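You operate a simulated robot arm through the tools that you are given. There is no shell and no other tool.

The job below is to be done with a simulated robot arm. You get a single attempt, and the scene is never put back.

JOB
Test the grey rack's bolt for hardness; rack it grey if the reading is OK, red if not.
Fine: OK is 32 to 39 HRC; raise the ram before the slide moves; leave the slide out.

It is judged by the outcome, as a careful person would: the job done as asked, and still so three seconds after it is handed in. It fails if anything else is knocked over, pushed out of place, dropped, spilled or broken.

ROBOT AND FRAMES
A 7-joint arm with a three-finger gripper, fixed in place. Base frame: the origin is on the floor under the middle of its stand, x ahead of it, y to its left, z up; the work surface is at about z = 860. Units: mm, degrees, N and s.
It reaches about 1342 mm from its shoulder. Its first joint turns from -166.0 to 166.0 degrees. Payload 2.69 kg.
Tool frame: the origin (TCP) lies between the finger pads and is the grasp point; the fingertips stand 30 mm ahead of it; z points along the fingers, y is the line along which they close. The gripper opens to 128 mm; its body begins 117 mm behind the TCP.
Orientation is told as [roll, pitch, yaw] about the base's x, y, z axes, in that order, counted from this pose: with the fingers straight down and closing along the base's y, the tool's x points along the base's -x, its y along +y and its z along -z.

CONTROLS
- The arm moves only by the tool apply_moves. Its argument "plan" is a list of rows, each a list of 3 entries, a list of its own where there are three numbers: the shift along the base's x, y, z in mm, then the turn, a rotation vector about the base's x, y, z in degrees, then the finger opening in mm, from 0 to 128. In form: [[[x, y, z], [ax, ay, az], hand], ...]. A call has 1 to 20 rows; each row shifts and turns the commanded pose from where the row before left it. Each row takes 0.2 s and may step no farther than 50 mm and 8.6 degrees from the row before; otherwise, or with a gripper value out of range, the whole call is refused. A pose out of reach is approached as far as the arm can. The call stops where the force on the tool passes 70 N (or 10 N more than at its start, if that is more) or the arm is blocked; 0.2 s more then pass. The fingers move at their own pace (about 127 mm/s each) and stop on an object; they squeeze with about 39 N. The grip force told is the motor's: it shows also when the fingers shut on nothing. Time passes only in rows, and 0.2 s behind the last, so rows that do not move let the fingers close. The reply holds the time, the measured pose of the TCP, the force on the tool along the base axes, the opening and the grip force, in the units named above and with some noise, with the torque about the TCP (base axes, N m) and any sound that the robot's microphone picked up.
- Cameras (640 x 400 px; columns grow to the right, rows downward): "scene" is fixed at [398.9, 651.6, 1671.3]; the picture's right is [-0.44, -0.90, 0.00], its down [-0.82, 0.40, -0.41] and it looks along [0.37, -0.18, -0.91] (base axes); focal length 214 px, centre (320, 200). "wrist" rides on the gripper at [58, 54, -131] in the tool frame; the picture's right is [-0.68, 0.74, 0.00], its down [-0.62, -0.57, -0.55] and it looks along [-0.40, -0.37, 0.84] (tool axes); focal length 234 px, centre (320, 200). There is no depth. A picture from a camera that has moved, and an enlarged one, comes with that camera's place and axes in the base frame and with its lens.
- snapshot(camera): a new picture of that camera. The clock stands still meanwhile.
- raise_lower(by): moves the trunk up (or, below 0, down) by that many mm; the arm rides with it, the base frame stays. It gives what a move gives, with no picture.
- close_up(camera, box): a new picture of the part [left, top, right, bottom] of that camera's present view, enlarged. The clock stands still meanwhile.
- sign_off(): hands the job in; it is judged then, once.

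Places have to be worked out from the pictures, the camera data and where the tool is seen. Open the gripper and draw the arm clear of the work before you hand the job in, unless the task says otherwise.

The tools are called after "Request:" as a command line: name --argument value ..., lists and objects as JSON in quotes. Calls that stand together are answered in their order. apply_moves: Moves the arm, as the interface text tells. Its arguments: {"type":"object","properties":{"plan":{"type":"array","items":{"type":"array"}}},"required":["plan"]} The other tools are called the same way: raise_lower (by) moves the trunk up or down; snapshot (camera) takes a picture; close_up (camera, box) takes an enlarged picture of a part of a camera's view; sign_off () hands the job in.

At the start:

```text
t: 0.0
ee_pos: [566.6, 407.7, 1383.0]
tool_rot: [0.1, 0.0, 0.0]
force: [0.7, 0.1, -0.1]
torque: [0.02, -0.02, -0.01]
grip_width: 128.0
grasp_force: 0.2
trunk travel left (down, up): [-200.0, 150.0]
```

scene: 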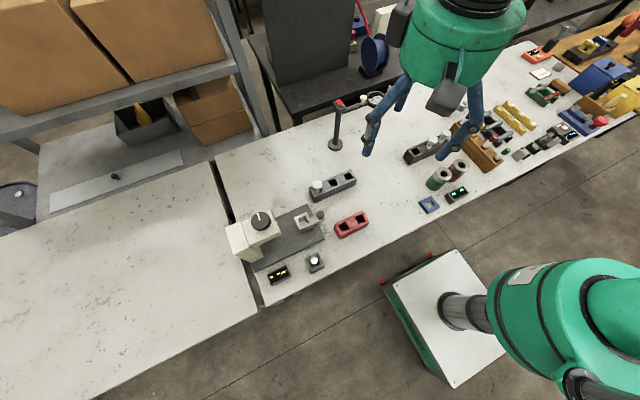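
wrist: 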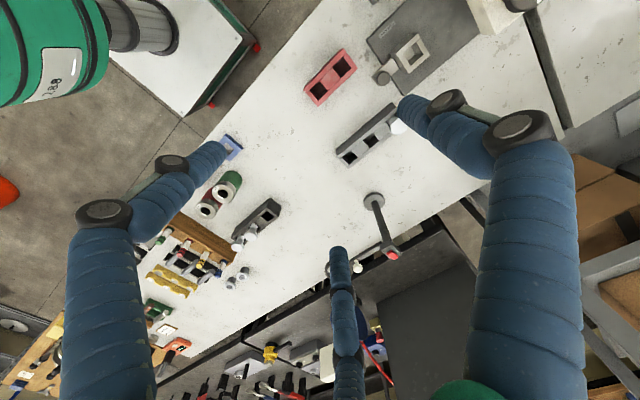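

I'll start by taking enlarged pictures of the tester area and the racks.

Request:
close_up --camera "scene" --box '[210, 160, 390, 300]'

Request:
close_up --camera "wrist" --box '[280, 0, 540, 180]'

Request:
close_up --camera "scene" --box '[380, 90, 540, 220]'

```text
2.86 times, centred on (300, 230) of scene
camera zoom: at [398.9, 651.6, 1671.3], right [-0.44, -0.9, 0.0], down [-0.82, 0.4, -0.41], along [0.37, -0.18, -0.91], focal length 613 px, centre (377, 114)
```

zoom: 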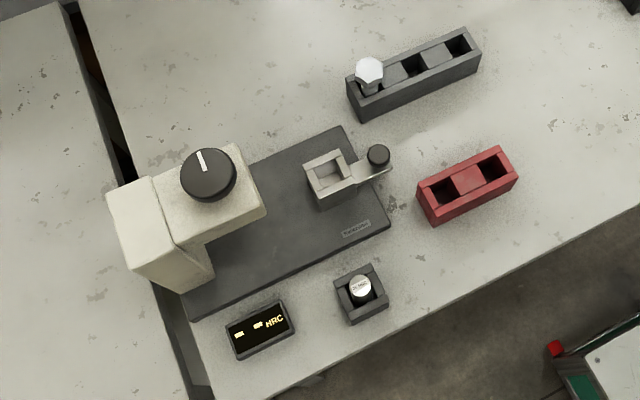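

```text
2.22 times, centred on (410, 90) of wrist
camera zoom: at [508.4, 459.7, 1514.7], right [0.68, 0.74, 0.0], down [0.62, -0.57, 0.55], along [0.4, -0.37, -0.84], focal length 520 px, centre (120, 444)
```

zoom: 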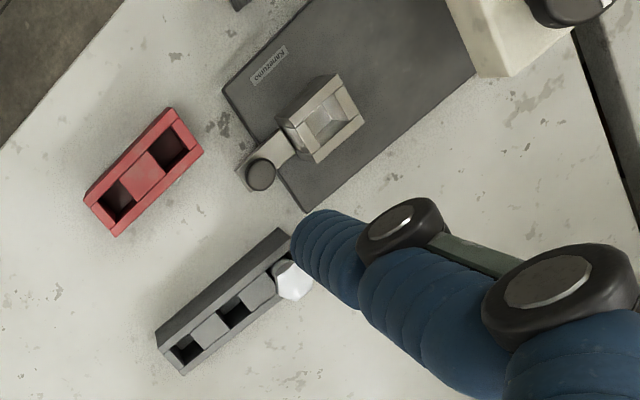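

```text
3.08 times, centred on (460, 155) of scene
camera zoom: at [398.9, 651.6, 1671.3], right [-0.44, -0.9, 0.0], down [-0.82, 0.4, -0.41], along [0.37, -0.18, -0.91], focal length 660 px, centre (-111, 338)
```

zoom: 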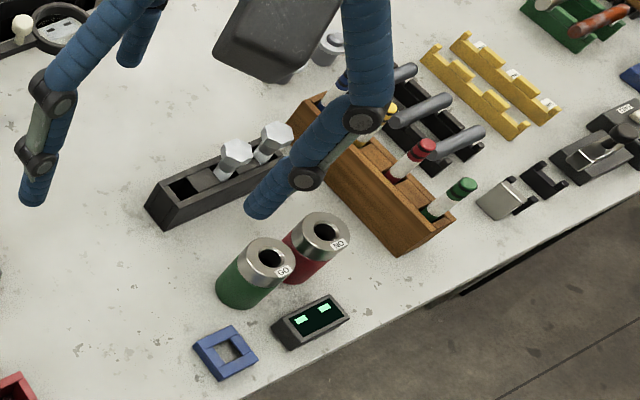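

Next I want the tester's labels, the knob and the small box with the round piece in more detail.

Request:
close_up --camera "scene" --box '[220, 195, 290, 255]'

Request:
close_up --camera "scene" --box '[262, 240, 332, 290]'

Request:
close_up --camera "scene" --box '[285, 165, 375, 235]'

```text
6.67 times, centred on (255, 225) of scene
camera zoom: at [398.9, 651.6, 1671.3], right [-0.44, -0.9, 0.0], down [-0.82, 0.4, -0.41], along [0.37, -0.18, -0.91], focal length 1430 px, centre (753, 33)
```

zoom: 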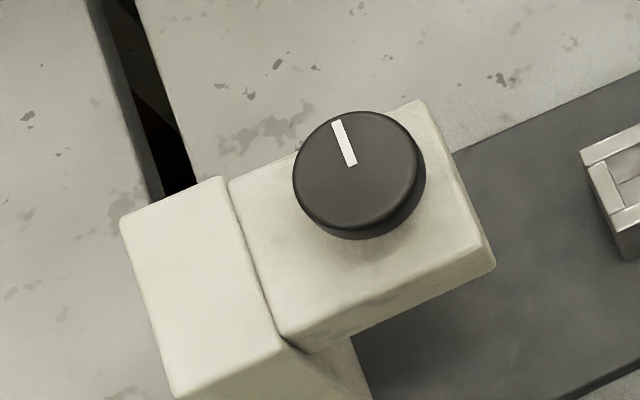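

```text
8.00 times, centred on (297, 265) of scene
camera zoom: at [398.9, 651.6, 1671.3], right [-0.44, -0.9, 0.0], down [-0.82, 0.4, -0.41], along [0.37, -0.18, -0.91], focal length 1716 px, centre (504, -320)
```

zoom: 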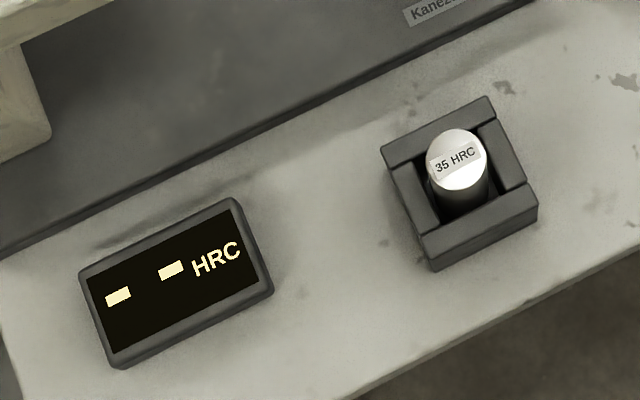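

```text
5.71 times, centred on (330, 200) of scene
camera zoom: at [398.9, 651.6, 1671.3], right [-0.44, -0.9, 0.0], down [-0.82, 0.4, -0.41], along [0.37, -0.18, -0.91], focal length 1226 px, centre (263, 200)
```

zoom: 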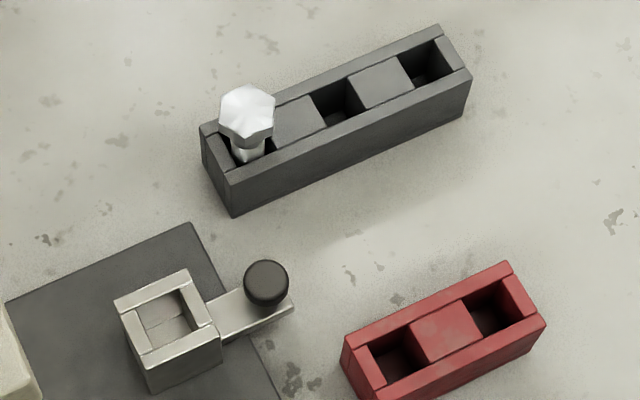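

The grey rack holds one bolt (at about x 765, y 486). The tester has a slide with a knob handle at its −y end, and a dial on top that probably drives the ram. I'll move the wrist camera closer above the grey rack.

Request:
apply_moves --plan '[[[22, 12, -30], [0, 0, 0], 128], [[22, 12, -30], [0, 0, 0], 128], [[22, 12, -35], [0, 0, 0], 128], [[22, 12, -35], [0, 0, 0], 128], [[22, 12, -35], [0, 0, 0], 128], [[22, 12, -35], [0, 0, 0], 128], [[22, 11, -35], [0, 0, 0], 128], [[20, 10, -35], [0, 0, 0], 128], [[0, 0, -13], [0, 0, 0], 128], [[0, 0, 0], [0, 0, 0], 128]]'

Request:
snapshot --camera "wrist"

Request:
snapshot --camera "scene"

```text
t: 2.2
ee_pos: [739.3, 502.3, 1102.1]
tool_rot: [0.1, 0.0, 0.1]
force: [0.3, 0.6, -0.6]
torque: [0.0, -0.03, 0.0]
grip_width: 128.0
grasp_force: 0.1
trunk travel left (down, up): [-200.0, 150.0]
```

```text
taken
camera wrist: at [681.9, 554.1, 1232.4], right [0.68, 0.74, 0.0], down [0.62, -0.57, 0.55], along [0.4, -0.37, -0.84], focal length 234 px, centre (320, 200)
```

wrist: 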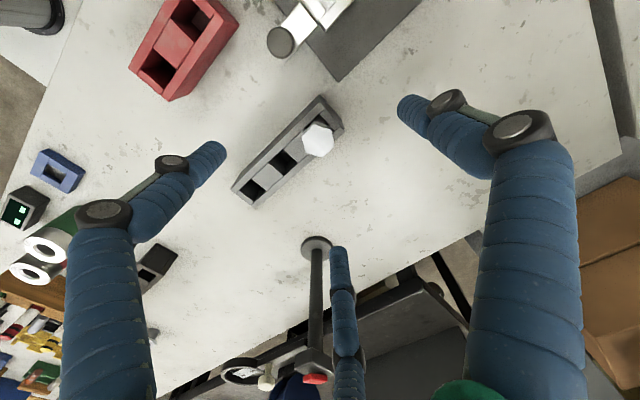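

```text
taken
```

scene: 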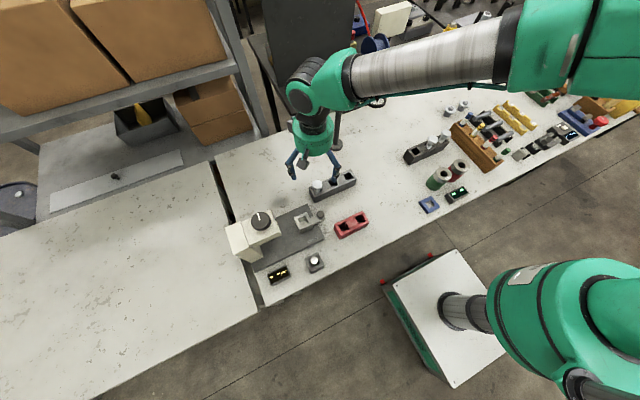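

The bolt shows near (318,138) in the wrist view, close to where I expected. I'll enlarge it for measurement.

Request:
close_up --camera "wrist" --box '[220, 80, 380, 220]'

Request:
close_up --camera "scene" --box '[275, 140, 375, 210]'

Request:
close_up --camera "wrist" --box '[120, 0, 440, 120]'

```text
2.86 times, centred on (300, 150) of wrist
camera zoom: at [681.9, 554.1, 1232.4], right [0.68, 0.74, 0.0], down [0.62, -0.57, 0.55], along [0.4, -0.37, -0.84], focal length 669 px, centre (377, 343)
```

zoom: 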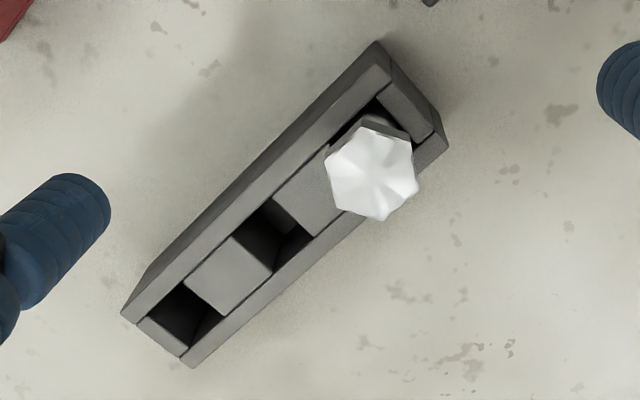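

```text
5.71 times, centred on (325, 175) of scene
camera zoom: at [398.9, 651.6, 1671.3], right [-0.44, -0.9, 0.0], down [-0.82, 0.4, -0.41], along [0.37, -0.18, -0.91], focal length 1226 px, centre (291, 343)
```

zoom: 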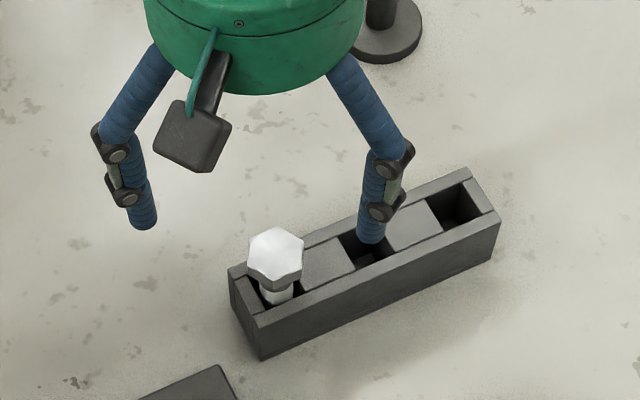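

```text
2.00 times, centred on (280, 60) of wrist
camera zoom: at [681.9, 554.1, 1232.4], right [0.68, 0.74, 0.0], down [0.62, -0.57, 0.55], along [0.4, -0.37, -0.84], focal length 468 px, centre (400, 480)
```

zoom: 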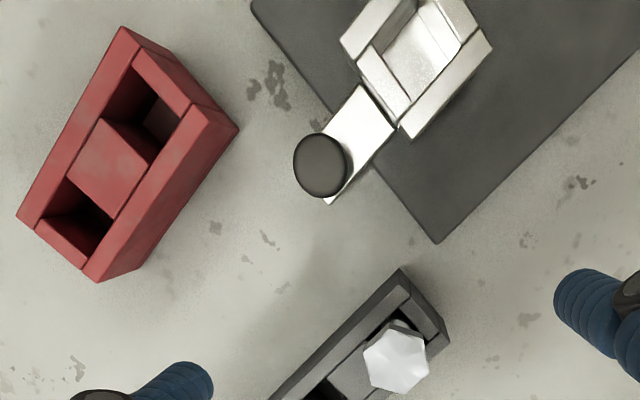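

I'll zoom in hard on both views so I can triangulate the bolt head and the rack top.

Request:
close_up --camera "wrist" --box '[280, 85, 360, 135]'

Request:
close_up --camera "wrist" --box '[280, 110, 360, 160]'

Request:
close_up --camera "scene" --box '[300, 170, 348, 200]'

Request:
close_up --camera "scene" --box '[322, 160, 370, 190]'

Request:
close_up --camera "wrist" --box '[225, 150, 305, 210]'

```text
8.00 times, centred on (320, 110) of wrist
camera zoom: at [681.9, 554.1, 1232.4], right [0.68, 0.74, 0.0], down [0.62, -0.57, 0.55], along [0.4, -0.37, -0.84], focal length 1873 px, centre (320, 920)
```

zoom: 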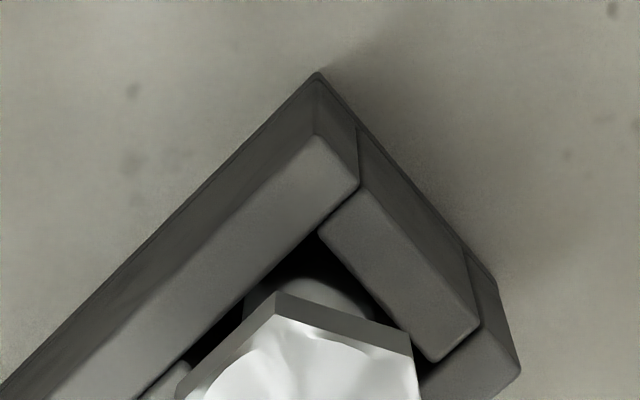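

```text
8.00 times, centred on (320, 135) of wrist
camera zoom: at [681.9, 554.1, 1232.4], right [0.68, 0.74, 0.0], down [0.62, -0.57, 0.55], along [0.4, -0.37, -0.84], focal length 1873 px, centre (320, 720)
```

zoom: 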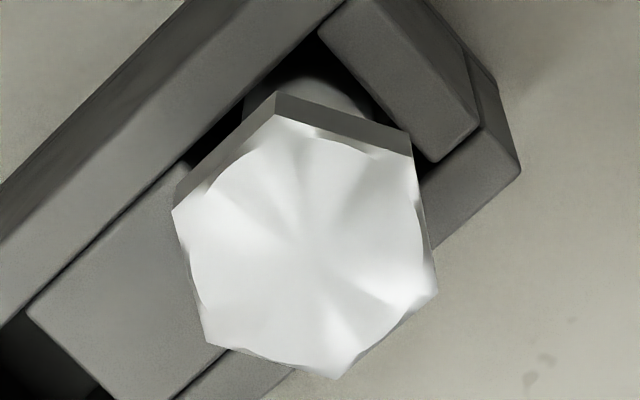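

```text
13.33 times, centred on (324, 185) of scene
camera zoom: at [398.9, 651.6, 1671.3], right [-0.44, -0.9, 0.0], down [-0.82, 0.4, -0.41], along [0.37, -0.18, -0.91], focal length 2860 px, centre (267, 400)
```

zoom: 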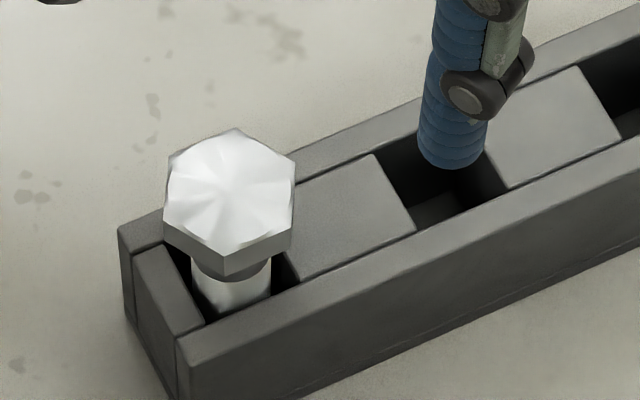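

```text
13.33 times, centred on (346, 175) of scene
camera zoom: at [398.9, 651.6, 1671.3], right [-0.44, -0.9, 0.0], down [-0.82, 0.4, -0.41], along [0.37, -0.18, -0.91], focal length 2860 px, centre (-27, 533)
```

zoom: 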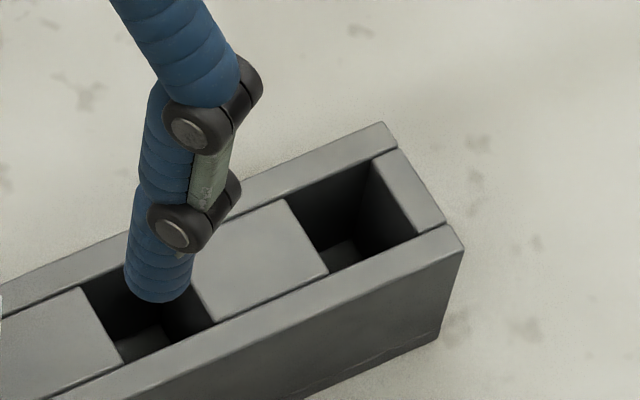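

```text
6.67 times, centred on (265, 180) of wrist
camera zoom: at [681.9, 554.1, 1232.4], right [0.68, 0.74, 0.0], down [0.62, -0.57, 0.55], along [0.4, -0.37, -0.84], focal length 1561 px, centre (687, 333)
```

zoom: 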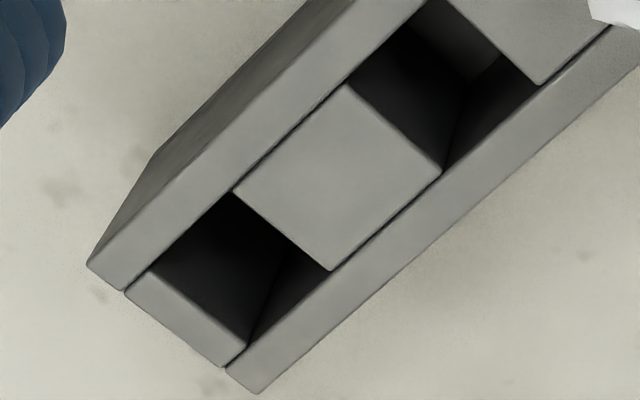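

The views agree at table level. They put the bolt head top at about (750, 490, 957), roughly 36 mm across flats, and the rack top at about z = 918. Now I'll rise and move over to look at the tester's head, dial and slide from a second viewpoint.

Request:
apply_moves --plan '[[[0, 0, 40], [0, 0, 0], 128], [[0, 0, 40], [0, 0, 0], 128], [[0, 0, 40], [0, 0, 0], 128], [[0, 0, 40], [0, 0, 0], 128], [[-26, 37, 0], [0, 0, 0], 128], [[-26, 37, 0], [0, 0, 0], 128], [[-26, 37, 0], [0, 0, 0], 128], [[-26, 37, 0], [0, 0, 0], 128], [[-25, 37, 0], [0, 0, 0], 128], [[-25, 37, 0], [0, 0, 0], 128], [[-25, 36, 0], [0, 0, 0], 128], [[0, 0, 0], [0, 0, 0], 128]]'

Request:
snapshot --camera "wrist"

Request:
close_up --camera "wrist" --box '[240, 120, 400, 220]'

```text
t: 4.8
ee_pos: [562.4, 760.7, 1259.6]
tool_rot: [0.0, 0.1, 0.0]
force: [-0.2, 1.4, 0.2]
torque: [-0.07, -0.06, 0.0]
grip_width: 128.0
grasp_force: 0.1
trunk travel left (down, up): [-200.0, 150.0]
```

```text
taken
camera wrist: at [504.3, 812.0, 1390.9], right [0.68, 0.74, 0.0], down [0.62, -0.56, 0.55], along [0.4, -0.37, -0.84], focal length 234 px, centre (320, 200)
```

wrist: 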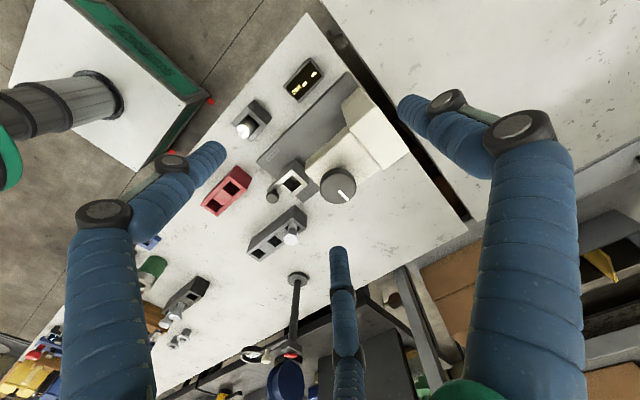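

```text
4.00 times, centred on (320, 170) of wrist
camera zoom: at [504.3, 812.0, 1390.9], right [0.68, 0.74, 0.0], down [0.62, -0.56, 0.55], along [0.4, -0.37, -0.84], focal length 937 px, centre (320, 320)
```

zoom: 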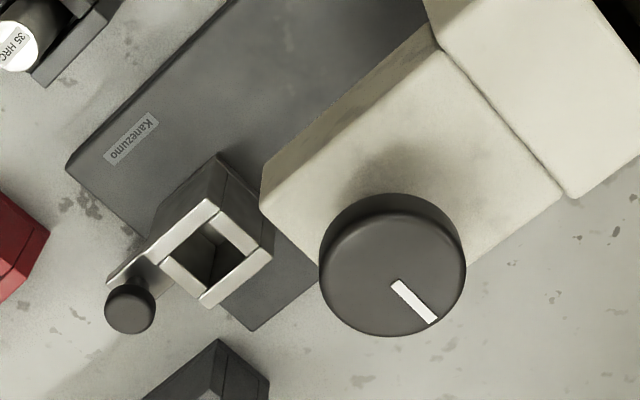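

The two views put the dial top at about (648, 716, 1095), 53 mm across. The slide nest top is at about (651, 595, 931) and the slide's knob at about (648, 528, 917). Before touching anything I want to look under the head to see the ram, so I'll turn and tilt the camera and view it from the −x side.

Request:
apply_moves --plan '[[[-19, -9, 0], [0, 0, 8.6], 128], [[-19, -9, 0], [0, 0, 8.6], 128], [[-19, -9, 0], [0, 0, 8.6], 128], [[-20, -9, 0], [0, 0, 8.6], 128], [[-20, -9, 0], [0, 0, 8.6], 128], [[0, 0, -40], [0, -8, 0], 128], [[0, 0, -42], [0, -8, 0], 128], [[0, 0, -42], [0, -8, 0], 128], [[0, 0, -42], [0, -8, 0], 128], [[0, 0, -42], [0, -8, 0], 128], [[0, 0, 0], [0, 0, 0], 128]]'

Request:
snapshot --camera "wrist"

Request:
snapshot --camera "scene"

```text
t: 7.2
ee_pos: [462.3, 712.6, 1050.9]
tool_rot: [-29.9, -28.1, 50.7]
force: [-1.5, -0.2, -0.1]
torque: [-0.05, -0.06, 0.0]
grip_width: 128.0
grasp_force: 0.2
trunk travel left (down, up): [-200.0, 150.0]
```

```text
taken
camera wrist: at [317.9, 711.7, 1099.8], right [-0.01, 1.0, -0.01], down [0.29, 0.01, 0.96], along [0.96, 0.01, -0.29], focal length 234 px, centre (320, 200)
```

wrist: 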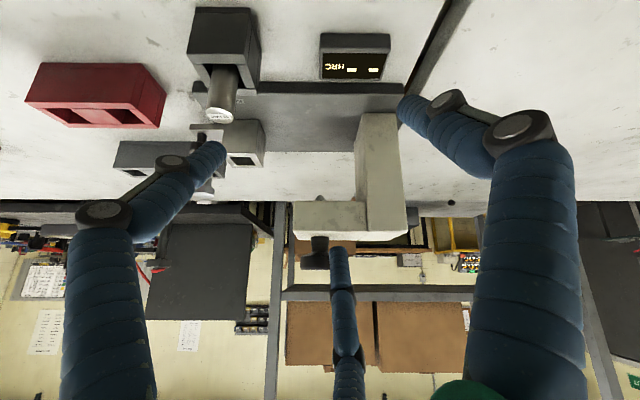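

```text
taken
```

scene: 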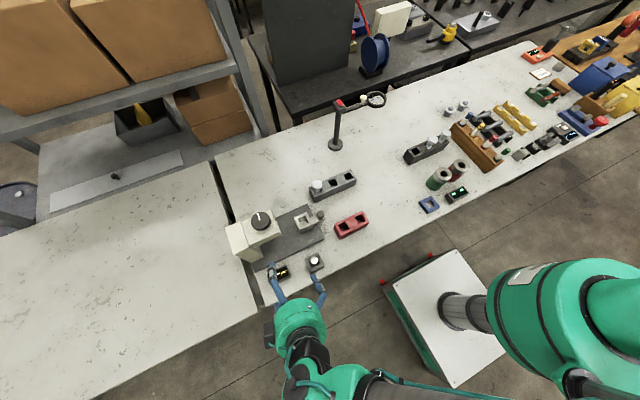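

This view is upside down (image down is base up). I'll zoom on the gap under the head.

Request:
close_up --camera "wrist" --box '[180, 60, 420, 280]'

Request:
close_up --camera "wrist" --box '[280, 100, 420, 280]'

```text
1.82 times, centred on (300, 170) of wrist
camera zoom: at [317.9, 711.7, 1099.8], right [-0.01, 1.0, -0.01], down [0.29, 0.01, 0.96], along [0.96, 0.01, -0.29], focal length 426 px, centre (356, 254)
```

zoom: 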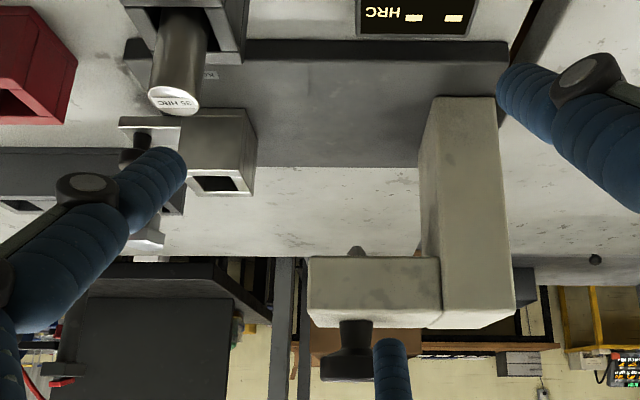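

```text
2.22 times, centred on (350, 190) of wrist
camera zoom: at [317.9, 711.7, 1099.8], right [-0.01, 1.0, -0.01], down [0.29, 0.01, 0.96], along [0.96, 0.01, -0.29], focal length 520 px, centre (253, 222)
```

zoom: 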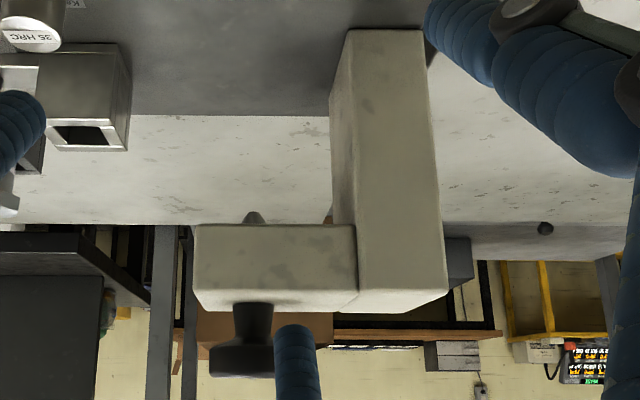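

The ram's cone tip sits at about z = 994, close under the head (bottom about 1015), so the ram is up. The dial spans z of about 1078–1097 on a stem. I'll straighten the tool, set yaw to +30° so the fingers meet the hex flats, and go above the bolt.

Request:
apply_moves --plan '[[[0, 0, 24], [0, 8, 0], 128], [[0, 0, 24], [0, 8, 0], 128], [[0, 0, 24], [0, 8, 0], 128], [[0, 0, 24], [0, 8, 0], 128], [[0, 0, 24], [0, 8, 0], 128], [[32, -25, 0], [0, 0, -6.5], 128], [[32, -25, 0], [0, 0, -6.5], 128], [[32, -25, 0], [0, 0, 0], 128], [[32, -25, 0], [0, 0, 0], 128], [[32, -25, 0], [0, 0, 0], 128], [[32, -25, 0], [0, 0, 0], 128], [[32, -25, 0], [0, 0, 0], 128], [[31, -25, 0], [0, 0, 0], 128], [[30.4, -23.7, 0], [0, 0, 0], 36], [[0, 0, 0], [0, 0, 0], 36], [[0, 0, 0], [0, 0, 0], 36], [[0, 0, 0], [0, 0, 0], 36]]'

Request:
snapshot --camera "wrist"

Request:
snapshot --camera "scene"

```text
t: 10.8
ee_pos: [751.4, 491.6, 1172.9]
tool_rot: [0.0, 0.0, 30.0]
force: [-0.2, 0.1, -0.6]
torque: [0.01, -0.01, -0.01]
grip_width: 36.1
grasp_force: 0.1
trunk travel left (down, up): [-200.0, 150.0]
```

```text
taken
camera wrist: at [674.2, 506.6, 1303.9], right [0.22, 0.98, 0.0], down [0.82, -0.18, 0.55], along [0.54, -0.12, -0.84], focal length 234 px, centre (320, 200)
```

wrist: 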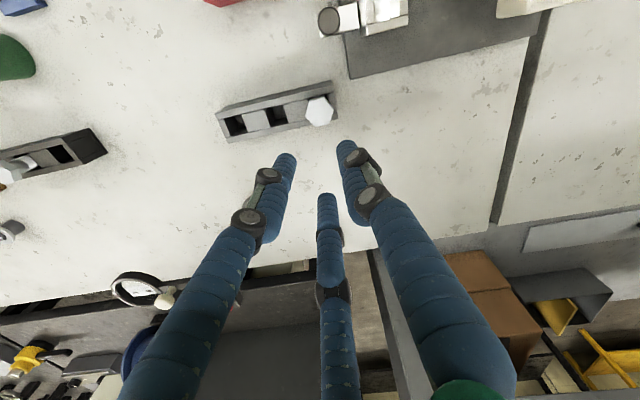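

```text
taken
```

scene: 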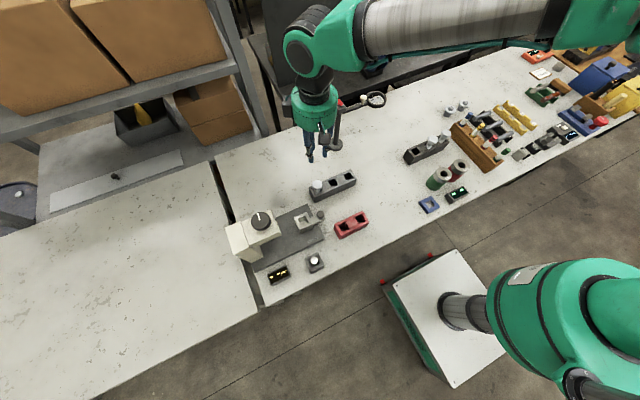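

The fingers closed to 36 mm show their tip geometry. I'll zoom in to check the tips and line up with the bolt.

Request:
close_up --camera "wrist" --box '[260, 130, 380, 210]'

Request:
close_up --camera "wrist" --box '[290, 80, 350, 140]'

Request:
close_up --camera "scene" --box '[285, 80, 365, 210]'

```text
5.00 times, centred on (320, 170) of wrist
camera zoom: at [674.2, 506.6, 1303.9], right [0.22, 0.98, 0.0], down [0.82, -0.18, 0.55], along [0.54, -0.12, -0.84], focal length 1171 px, centre (320, 350)
```

zoom: 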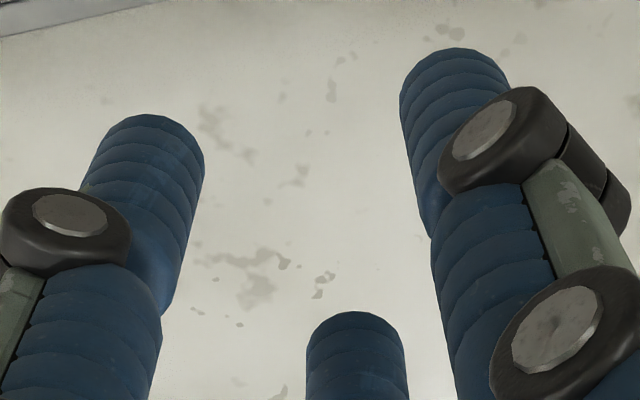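

```text
6.67 times, centred on (320, 110) of wrist
camera zoom: at [674.2, 506.6, 1303.9], right [0.22, 0.98, 0.0], down [0.82, -0.18, 0.55], along [0.54, -0.12, -0.84], focal length 1561 px, centre (320, 800)
```

zoom: 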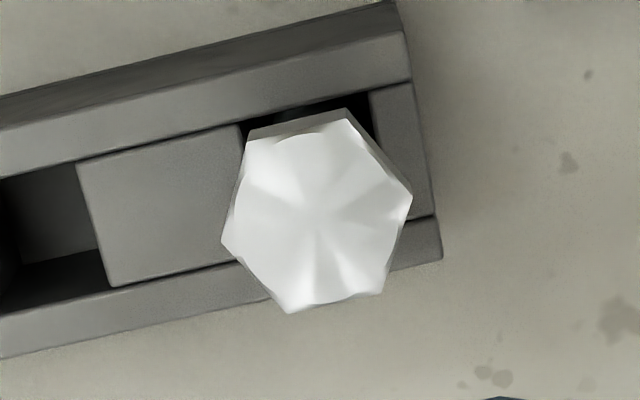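

```text
3.08 times, centred on (325, 145) of scene
camera zoom: at [398.9, 651.6, 1671.3], right [-0.44, -0.9, 0.0], down [-0.82, 0.4, -0.41], along [0.37, -0.18, -0.91], focal length 660 px, centre (305, 369)
```

zoom: 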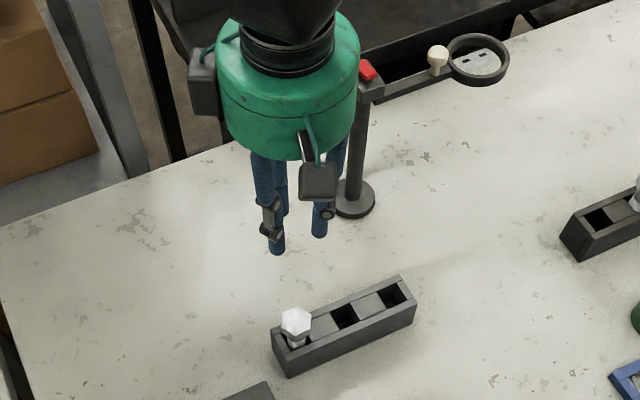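

Triangulation puts the bolt axis at about (749.5, 489.5), with the hex flats lined up to the fingers at this yaw. I'll reopen and read the pose again to gauge the noise.

Request:
apply_moves --plan '[[[0, 0, 0], [0, 0, 0], 100], [[0, 0, 0], [0, 0, 0], 100], [[0, 0, 0], [0, 0, 0], 100]]'

Request:
apply_moves --plan '[[[0, 0, 0], [0, 0, 0], 100]]'

```text
t: 11.6
ee_pos: [750.3, 492.4, 1172.9]
tool_rot: [0.0, 0.0, 30.0]
force: [0.6, 0.4, -0.3]
torque: [0.0, 0.01, 0.0]
grip_width: 100.0
grasp_force: 0.0
trunk travel left (down, up): [-200.0, 150.0]
```

```text
t: 12.0
ee_pos: [751.3, 492.4, 1173.0]
tool_rot: [0.0, 0.0, 30.0]
force: [0.3, 0.0, 0.8]
torque: [0.05, 0.01, 0.02]
grip_width: 100.1
grasp_force: 0.1
trunk travel left (down, up): [-200.0, 150.0]
```

True TCP is about (751, 492, 1173), with sub-mm noise. Before lifting the bolt I'll look straight down into the slide nest to judge its pocket depth and size.

Request:
apply_moves --plan '[[[-12, 30, -30], [0, 0, 0], 100], [[-11, 31, -34], [0, 0, 0], 100], [[-11, 32, -34], [0, 0, 0], 100], [[0, 0, 0], [0, 0, 0], 100]]'

Request:
snapshot --camera "wrist"

Request:
close_up --camera "wrist" --box '[210, 0, 430, 140]'

Request:
close_up --camera "wrist" --box '[280, 10, 360, 70]'

```text
t: 13.0
ee_pos: [713.1, 584.7, 1073.0]
tool_rot: [0.0, 0.1, 30.1]
force: [-0.2, 0.1, 0.1]
torque: [-0.07, 0.01, 0.03]
grip_width: 100.2
grasp_force: 0.0
trunk travel left (down, up): [-200.0, 150.0]
```

```text
taken
camera wrist: at [635.7, 600.9, 1203.8], right [0.22, 0.98, 0.0], down [0.82, -0.18, 0.55], along [0.54, -0.12, -0.84], focal length 234 px, centre (320, 200)
```

wrist: 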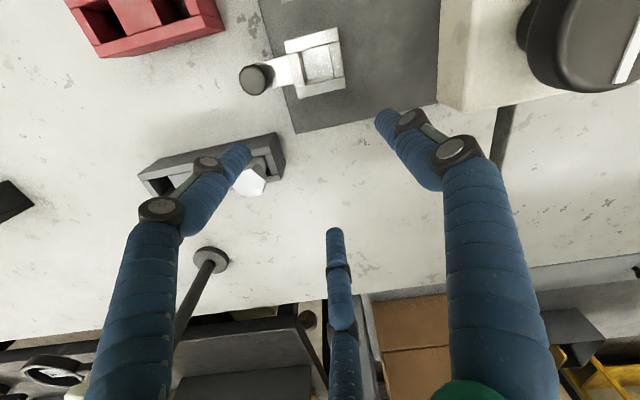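

```text
2.86 times, centred on (320, 70) of wrist
camera zoom: at [635.7, 600.9, 1203.8], right [0.22, 0.98, 0.0], down [0.82, -0.18, 0.55], along [0.54, -0.12, -0.84], focal length 669 px, centre (320, 571)
```

zoom: 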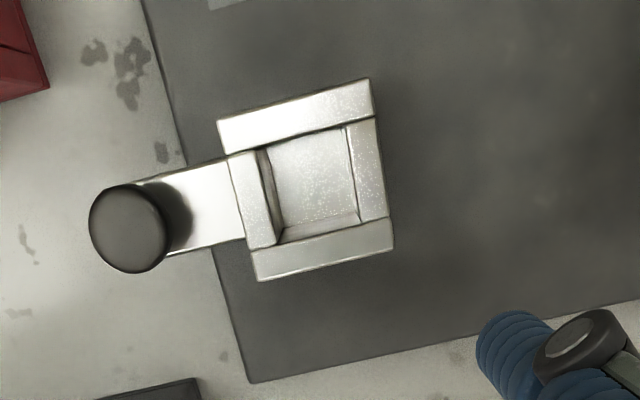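

```text
6.67 times, centred on (320, 40) of wrist
camera zoom: at [635.7, 600.9, 1203.8], right [0.22, 0.98, 0.0], down [0.82, -0.18, 0.55], along [0.54, -0.12, -0.84], focal length 1561 px, centre (320, 1267)
```

zoom: 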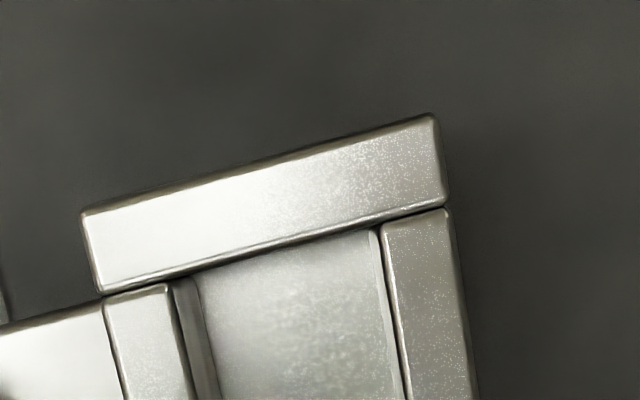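

The nest pocket is about 30 mm square, centred near (649, 594.5), with its floor well below the rim (z of about 870–890). I'll let the arm settle and check the reading again.

Request:
apply_moves --plan '[[[0, 0, 0], [0, 0, 0], 100], [[0, 0, 0], [0, 0, 0], 100]]'

Request:
close_up --camera "wrist" --box '[270, 20, 360, 110]'

Request:
close_up --camera "scene" --box '[285, 195, 335, 235]'

```text
t: 13.6
ee_pos: [713.0, 583.7, 1073.2]
tool_rot: [-0.1, 0.0, 30.0]
force: [-1.0, 0.1, -0.4]
torque: [0.01, 0.01, -0.01]
grip_width: 100.1
grasp_force: 0.1
trunk travel left (down, up): [-200.0, 150.0]
```

```text
4.44 times, centred on (315, 65) of wrist
camera zoom: at [635.7, 600.0, 1204.4], right [0.22, 0.98, 0.0], down [0.82, -0.18, 0.55], along [0.54, -0.12, -0.84], focal length 1041 px, centre (342, 800)
```

zoom: 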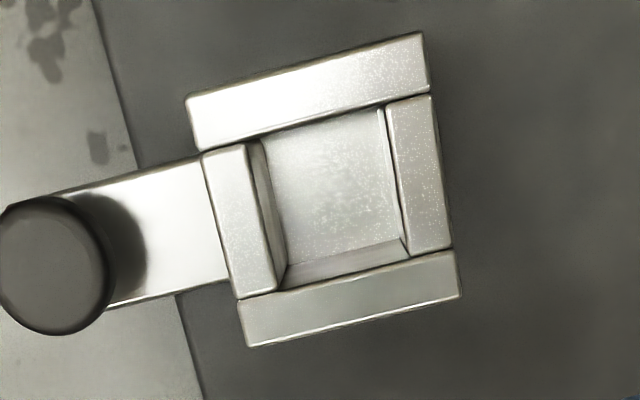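

```text
10.00 times, centred on (310, 215) of scene
camera zoom: at [398.9, 651.6, 1671.3], right [-0.44, -0.9, 0.0], down [-0.82, 0.4, -0.41], along [0.37, -0.18, -0.91], focal length 2145 px, centre (420, 50)
```

zoom: 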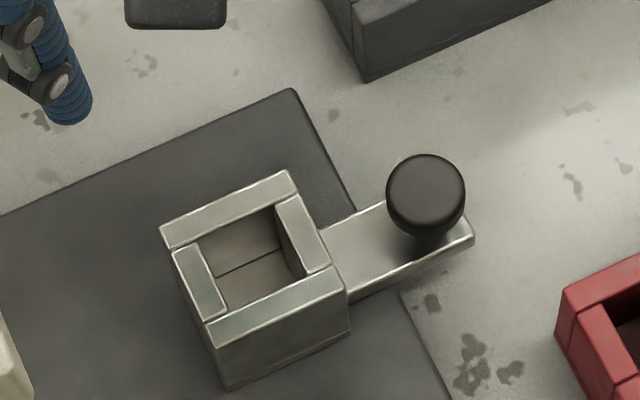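

The nest rim is at about z = 936 and its floor at about 893. The bolt is about 90 mm long, so in the nest its head top will be near 983, clear of the ram tip at 994. Now I go back above the bolt.

Request:
apply_moves --plan '[[[12, -31, 0], [0, 0, 0], 90], [[12, -31, 0], [0, 0, 0], 90], [[12, -32, 0], [0, 0, 0], 90], [[0, 0, -30], [0, 0, 0], 90], [[0, 0, 0], [0, 0, 0], 90], [[0, 0, 0], [0, 0, 0], 90]]'

Request:
snapshot --camera "wrist"

Request:
close_up --camera "wrist" --box '[260, 80, 380, 180]'

```text
t: 15.0
ee_pos: [754.9, 490.0, 1045.0]
tool_rot: [0.1, 0.0, 30.1]
force: [0.2, -0.3, 0.3]
torque: [0.02, -0.01, 0.0]
grip_width: 90.2
grasp_force: 0.0
trunk travel left (down, up): [-200.0, 150.0]
```

```text
taken
camera wrist: at [677.6, 505.5, 1175.5], right [0.22, 0.98, 0.0], down [0.82, -0.18, 0.55], along [0.54, -0.12, -0.84], focal length 234 px, centre (320, 200)
```

wrist: 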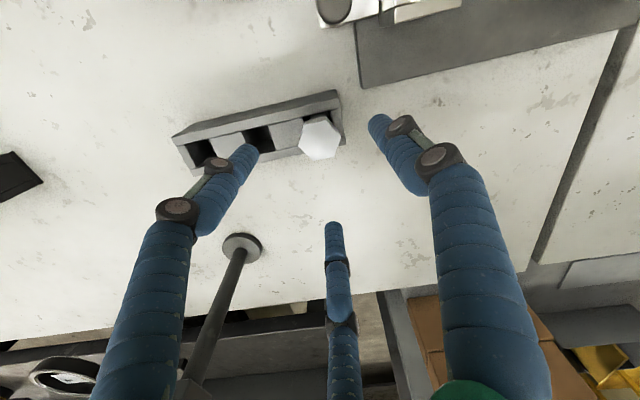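

```text
4.00 times, centred on (320, 130) of wrist
camera zoom: at [677.6, 505.5, 1175.5], right [0.22, 0.98, 0.0], down [0.82, -0.18, 0.55], along [0.54, -0.12, -0.84], focal length 937 px, centre (320, 480)
```

zoom: 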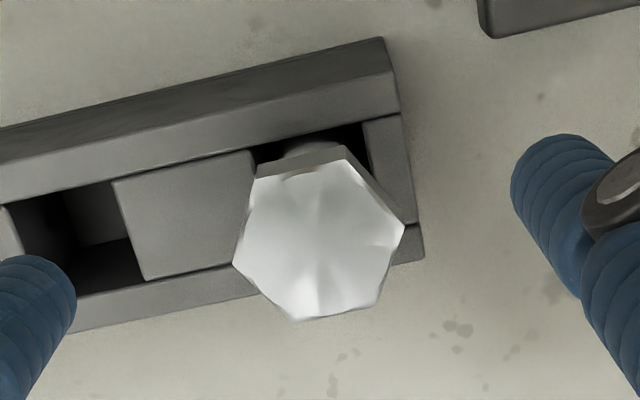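

The pose readings and pictures agree that the bolt axis is at about (749.4, 489.0), while the tool has landed at x = 755. I'll correct that and descend partway, then re-check.

Request:
apply_moves --plan '[[[-5.5, -1, 0], [0, 0, 0], 90], [[0, 0, -25], [0, 0, 0], 90], [[0, 0, -25], [0, 0, 0], 90], [[0, 0, 0], [0, 0, 0], 90], [[0, 0, 0], [0, 0, 0], 90]]'

Request:
snapshot --camera "wrist"

Request:
close_up --camera "wrist" --box '[230, 80, 410, 230]'

Request:
close_up --camera "scene" --box '[285, 130, 365, 210]'

```text
t: 16.2
ee_pos: [745.9, 486.3, 995.4]
tool_rot: [0.0, 0.1, 30.1]
force: [0.1, -0.4, 0.4]
torque: [0.02, -0.03, 0.0]
grip_width: 90.0
grasp_force: 0.1
trunk travel left (down, up): [-200.0, 150.0]
```

```text
taken
camera wrist: at [670.1, 501.7, 1126.7], right [0.22, 0.98, 0.0], down [0.82, -0.18, 0.55], along [0.54, -0.12, -0.84], focal length 234 px, centre (320, 200)
```

wrist: 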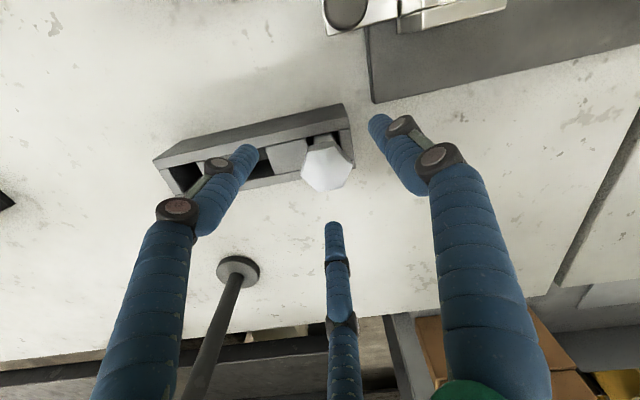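

```text
2.67 times, centred on (320, 155) of wrist
camera zoom: at [670.1, 501.7, 1126.7], right [0.22, 0.98, 0.0], down [0.82, -0.18, 0.55], along [0.54, -0.12, -0.84], focal length 624 px, centre (320, 320)
```

zoom: 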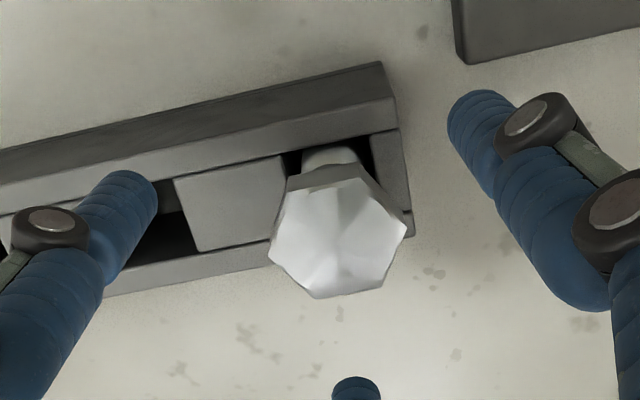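

```text
5.00 times, centred on (325, 170) of scene
camera zoom: at [398.9, 651.6, 1671.3], right [-0.44, -0.9, 0.0], down [-0.82, 0.4, -0.41], along [0.37, -0.18, -0.91], focal length 1072 px, centre (295, 350)
```

zoom: 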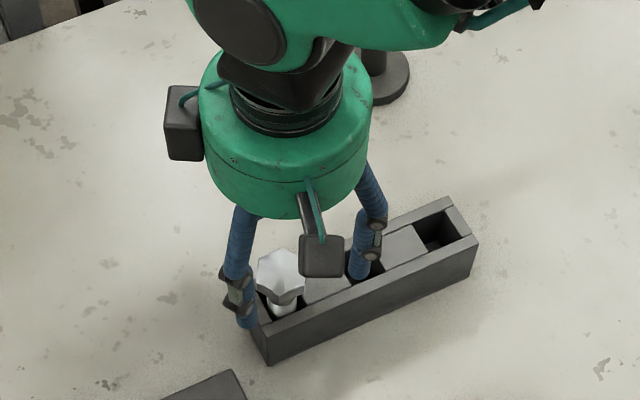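

The tool is now at (745.9, 486.3) and the picture shows the bolt about (+4, +2.5) mm from its axis. I'll nudge it and re-read at this safe height.

Request:
apply_moves --plan '[[[3, 2.2, 0], [0, 0, 0], 90], [[0, 0, 0], [0, 0, 0], 90], [[0, 0, 0], [0, 0, 0], 90]]'

Request:
apply_moves --plan '[[[0, 0, 0], [0, 0, 0], 90]]'

Request:
close_up --camera "wrist" --box '[230, 80, 410, 230]'

```text
t: 17.0
ee_pos: [750.6, 489.2, 994.6]
tool_rot: [0.0, 0.0, 30.0]
force: [-0.7, 0.0, 0.4]
torque: [0.01, -0.02, 0.0]
grip_width: 89.8
grasp_force: 0.0
trunk travel left (down, up): [-200.0, 150.0]
```

```text
t: 17.4
ee_pos: [749.1, 488.3, 994.9]
tool_rot: [0.1, 0.0, 30.1]
force: [-0.1, -0.8, 0.7]
torque: [0.01, 0.07, 0.02]
grip_width: 90.1
grasp_force: 0.0
trunk travel left (down, up): [-200.0, 150.0]
```

```text
2.67 times, centred on (320, 155) of wrist
camera zoom: at [673.0, 504.8, 1125.9], right [0.22, 0.98, 0.0], down [0.82, -0.18, 0.55], along [0.54, -0.12, -0.84], focal length 624 px, centre (320, 320)
```

zoom: 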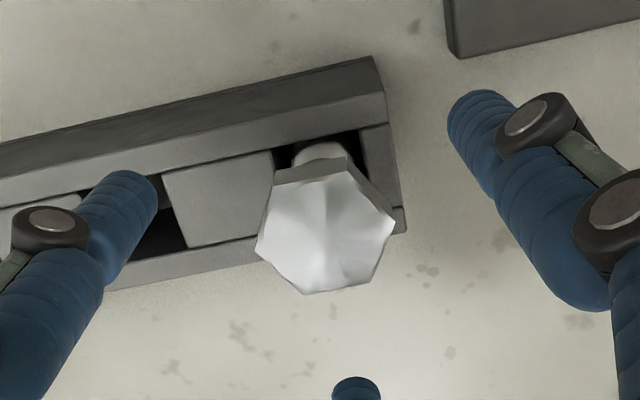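

The bolt is now centred within about 1.5 mm. I'll descend to about z = 956 in small steps, which puts the fingertips near 926, above the rack top at 918.

Request:
apply_moves --plan '[[[0, -0.5, -15], [0, 0, 0], 90], [[0, 0, -15], [0, 0, 0], 90], [[0, 0, -6], [0, 0, 0], 90], [[0, 0, 0], [0, 0, 0], 90], [[0, 0, 0], [0, 0, 0], 90]]'

Request:
close_up --camera "wrist" --box '[200, 80, 440, 260]'

Request:
close_up --camera "scene" --box '[285, 140, 365, 210]'

```text
t: 18.6
ee_pos: [748.6, 490.4, 958.8]
tool_rot: [0.0, 0.0, 30.0]
force: [0.5, -0.3, 0.0]
torque: [0.02, 0.01, 0.02]
grip_width: 90.0
grasp_force: 0.1
trunk travel left (down, up): [-200.0, 150.0]
```

```text
2.22 times, centred on (320, 170) of wrist
camera zoom: at [671.3, 505.9, 1090.3], right [0.22, 0.98, 0.0], down [0.82, -0.18, 0.55], along [0.54, -0.12, -0.84], focal length 520 px, centre (320, 267)
```

zoom: 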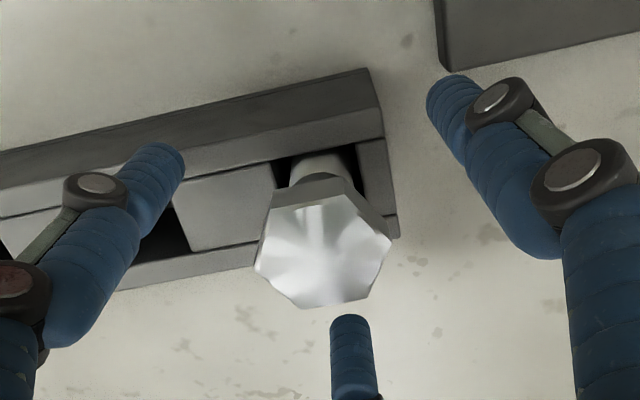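

```text
5.71 times, centred on (325, 175) of scene
camera zoom: at [398.9, 651.6, 1671.3], right [-0.44, -0.9, 0.0], down [-0.82, 0.4, -0.41], along [0.37, -0.18, -0.91], focal length 1226 px, centre (291, 343)
```

zoom: 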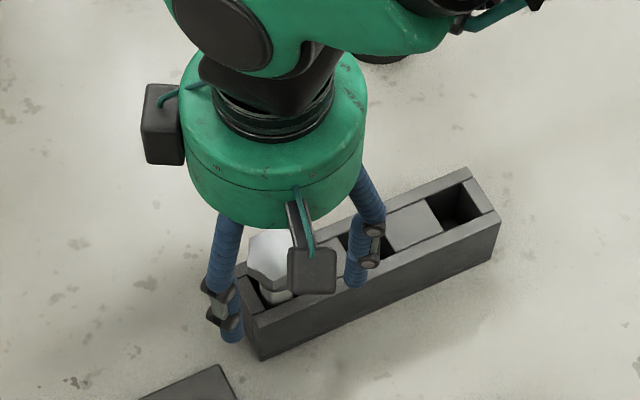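

TCP is at z = 958.8 with the head centred between the fingers. I'll go 2 mm lower and close on the head.

Request:
apply_moves --plan '[[[0, 0, -2.5], [0, 0, 0], 90], [[0, 0, 0], [0, 0, 0], 60], [[0, 0, 0], [0, 0, 0], 42], [[0, 0, 0], [0, 0, 0], 26], [[0, 0, 0], [0, 0, 0], 26], [[0, 0, 0], [0, 0, 0], 26], [[0, 0, 0], [0, 0, 0], 26]]'

Request:
close_up --camera "wrist" --box '[200, 80, 440, 260]'

Request:
close_up --camera "scene" --box '[285, 140, 365, 210]'

```text
t: 20.2
ee_pos: [748.2, 489.0, 957.1]
tool_rot: [0.0, -0.1, 29.9]
force: [0.7, -0.2, -0.7]
torque: [0.01, -0.02, 0.01]
grip_width: 34.1
grasp_force: 38.9
trunk travel left (down, up): [-200.0, 150.0]
```

```text
2.22 times, centred on (320, 170) of wrist
camera zoom: at [671.7, 505.9, 1088.0], right [0.22, 0.98, 0.0], down [0.82, -0.18, 0.55], along [0.54, -0.12, -0.84], focal length 520 px, centre (320, 267)
```

zoom: 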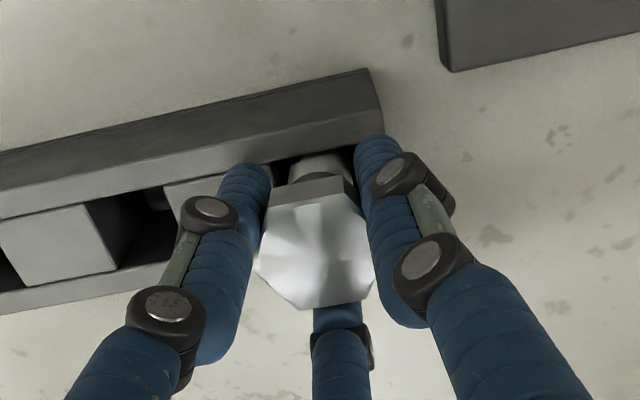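

```text
5.71 times, centred on (325, 175) of scene
camera zoom: at [398.9, 651.6, 1671.3], right [-0.44, -0.9, 0.0], down [-0.82, 0.4, -0.41], along [0.37, -0.18, -0.91], focal length 1226 px, centre (291, 343)
```

zoom: 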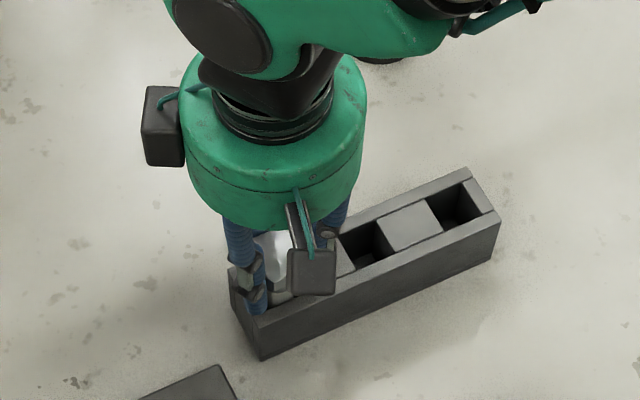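

The head is gripped at 34 mm with 39 N. I'll lift straight up, gently at first, and check.

Request:
apply_moves --plan '[[[0, 0, 10], [0, 0, 0], 26], [[0, 0, 15], [0, 0, 0], 26], [[0, 0, 20], [0, 0, 0], 26], [[0, 0, 0], [0, 0, 0], 26]]'

Request:
close_up --camera "wrist" --box '[200, 80, 440, 260]'

Request:
close_up --camera "scene" --box '[285, 130, 365, 210]'

```text
t: 21.2
ee_pos: [748.6, 491.2, 1001.5]
tool_rot: [0.1, 0.0, 30.1]
force: [-0.1, -0.3, -3.4]
torque: [0.0, -0.01, 0.0]
grip_width: 34.3
grasp_force: 39.4
trunk travel left (down, up): [-200.0, 150.0]
```

```text
2.22 times, centred on (320, 170) of wrist
camera zoom: at [671.3, 507.3, 1131.6], right [0.22, 0.98, 0.0], down [0.82, -0.18, 0.55], along [0.54, -0.12, -0.84], focal length 520 px, centre (320, 267)
```

zoom: 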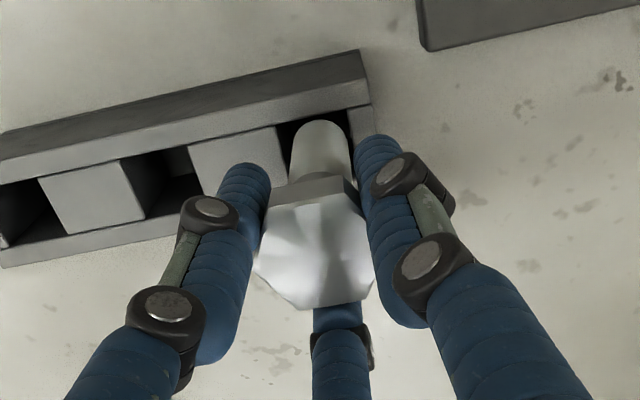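

```text
5.00 times, centred on (325, 170) of scene
camera zoom: at [398.9, 651.6, 1671.3], right [-0.44, -0.9, 0.0], down [-0.82, 0.4, -0.41], along [0.37, -0.18, -0.91], focal length 1072 px, centre (295, 350)
```

zoom: 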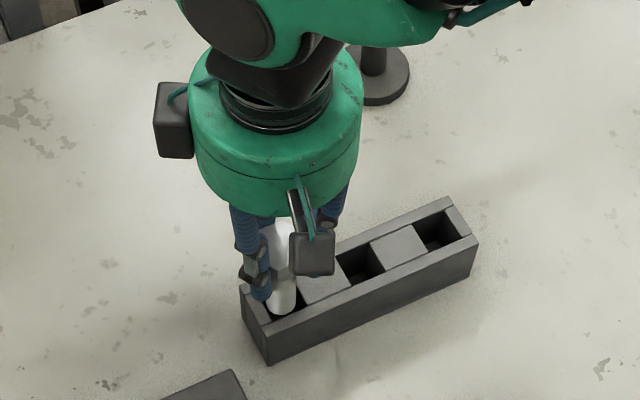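

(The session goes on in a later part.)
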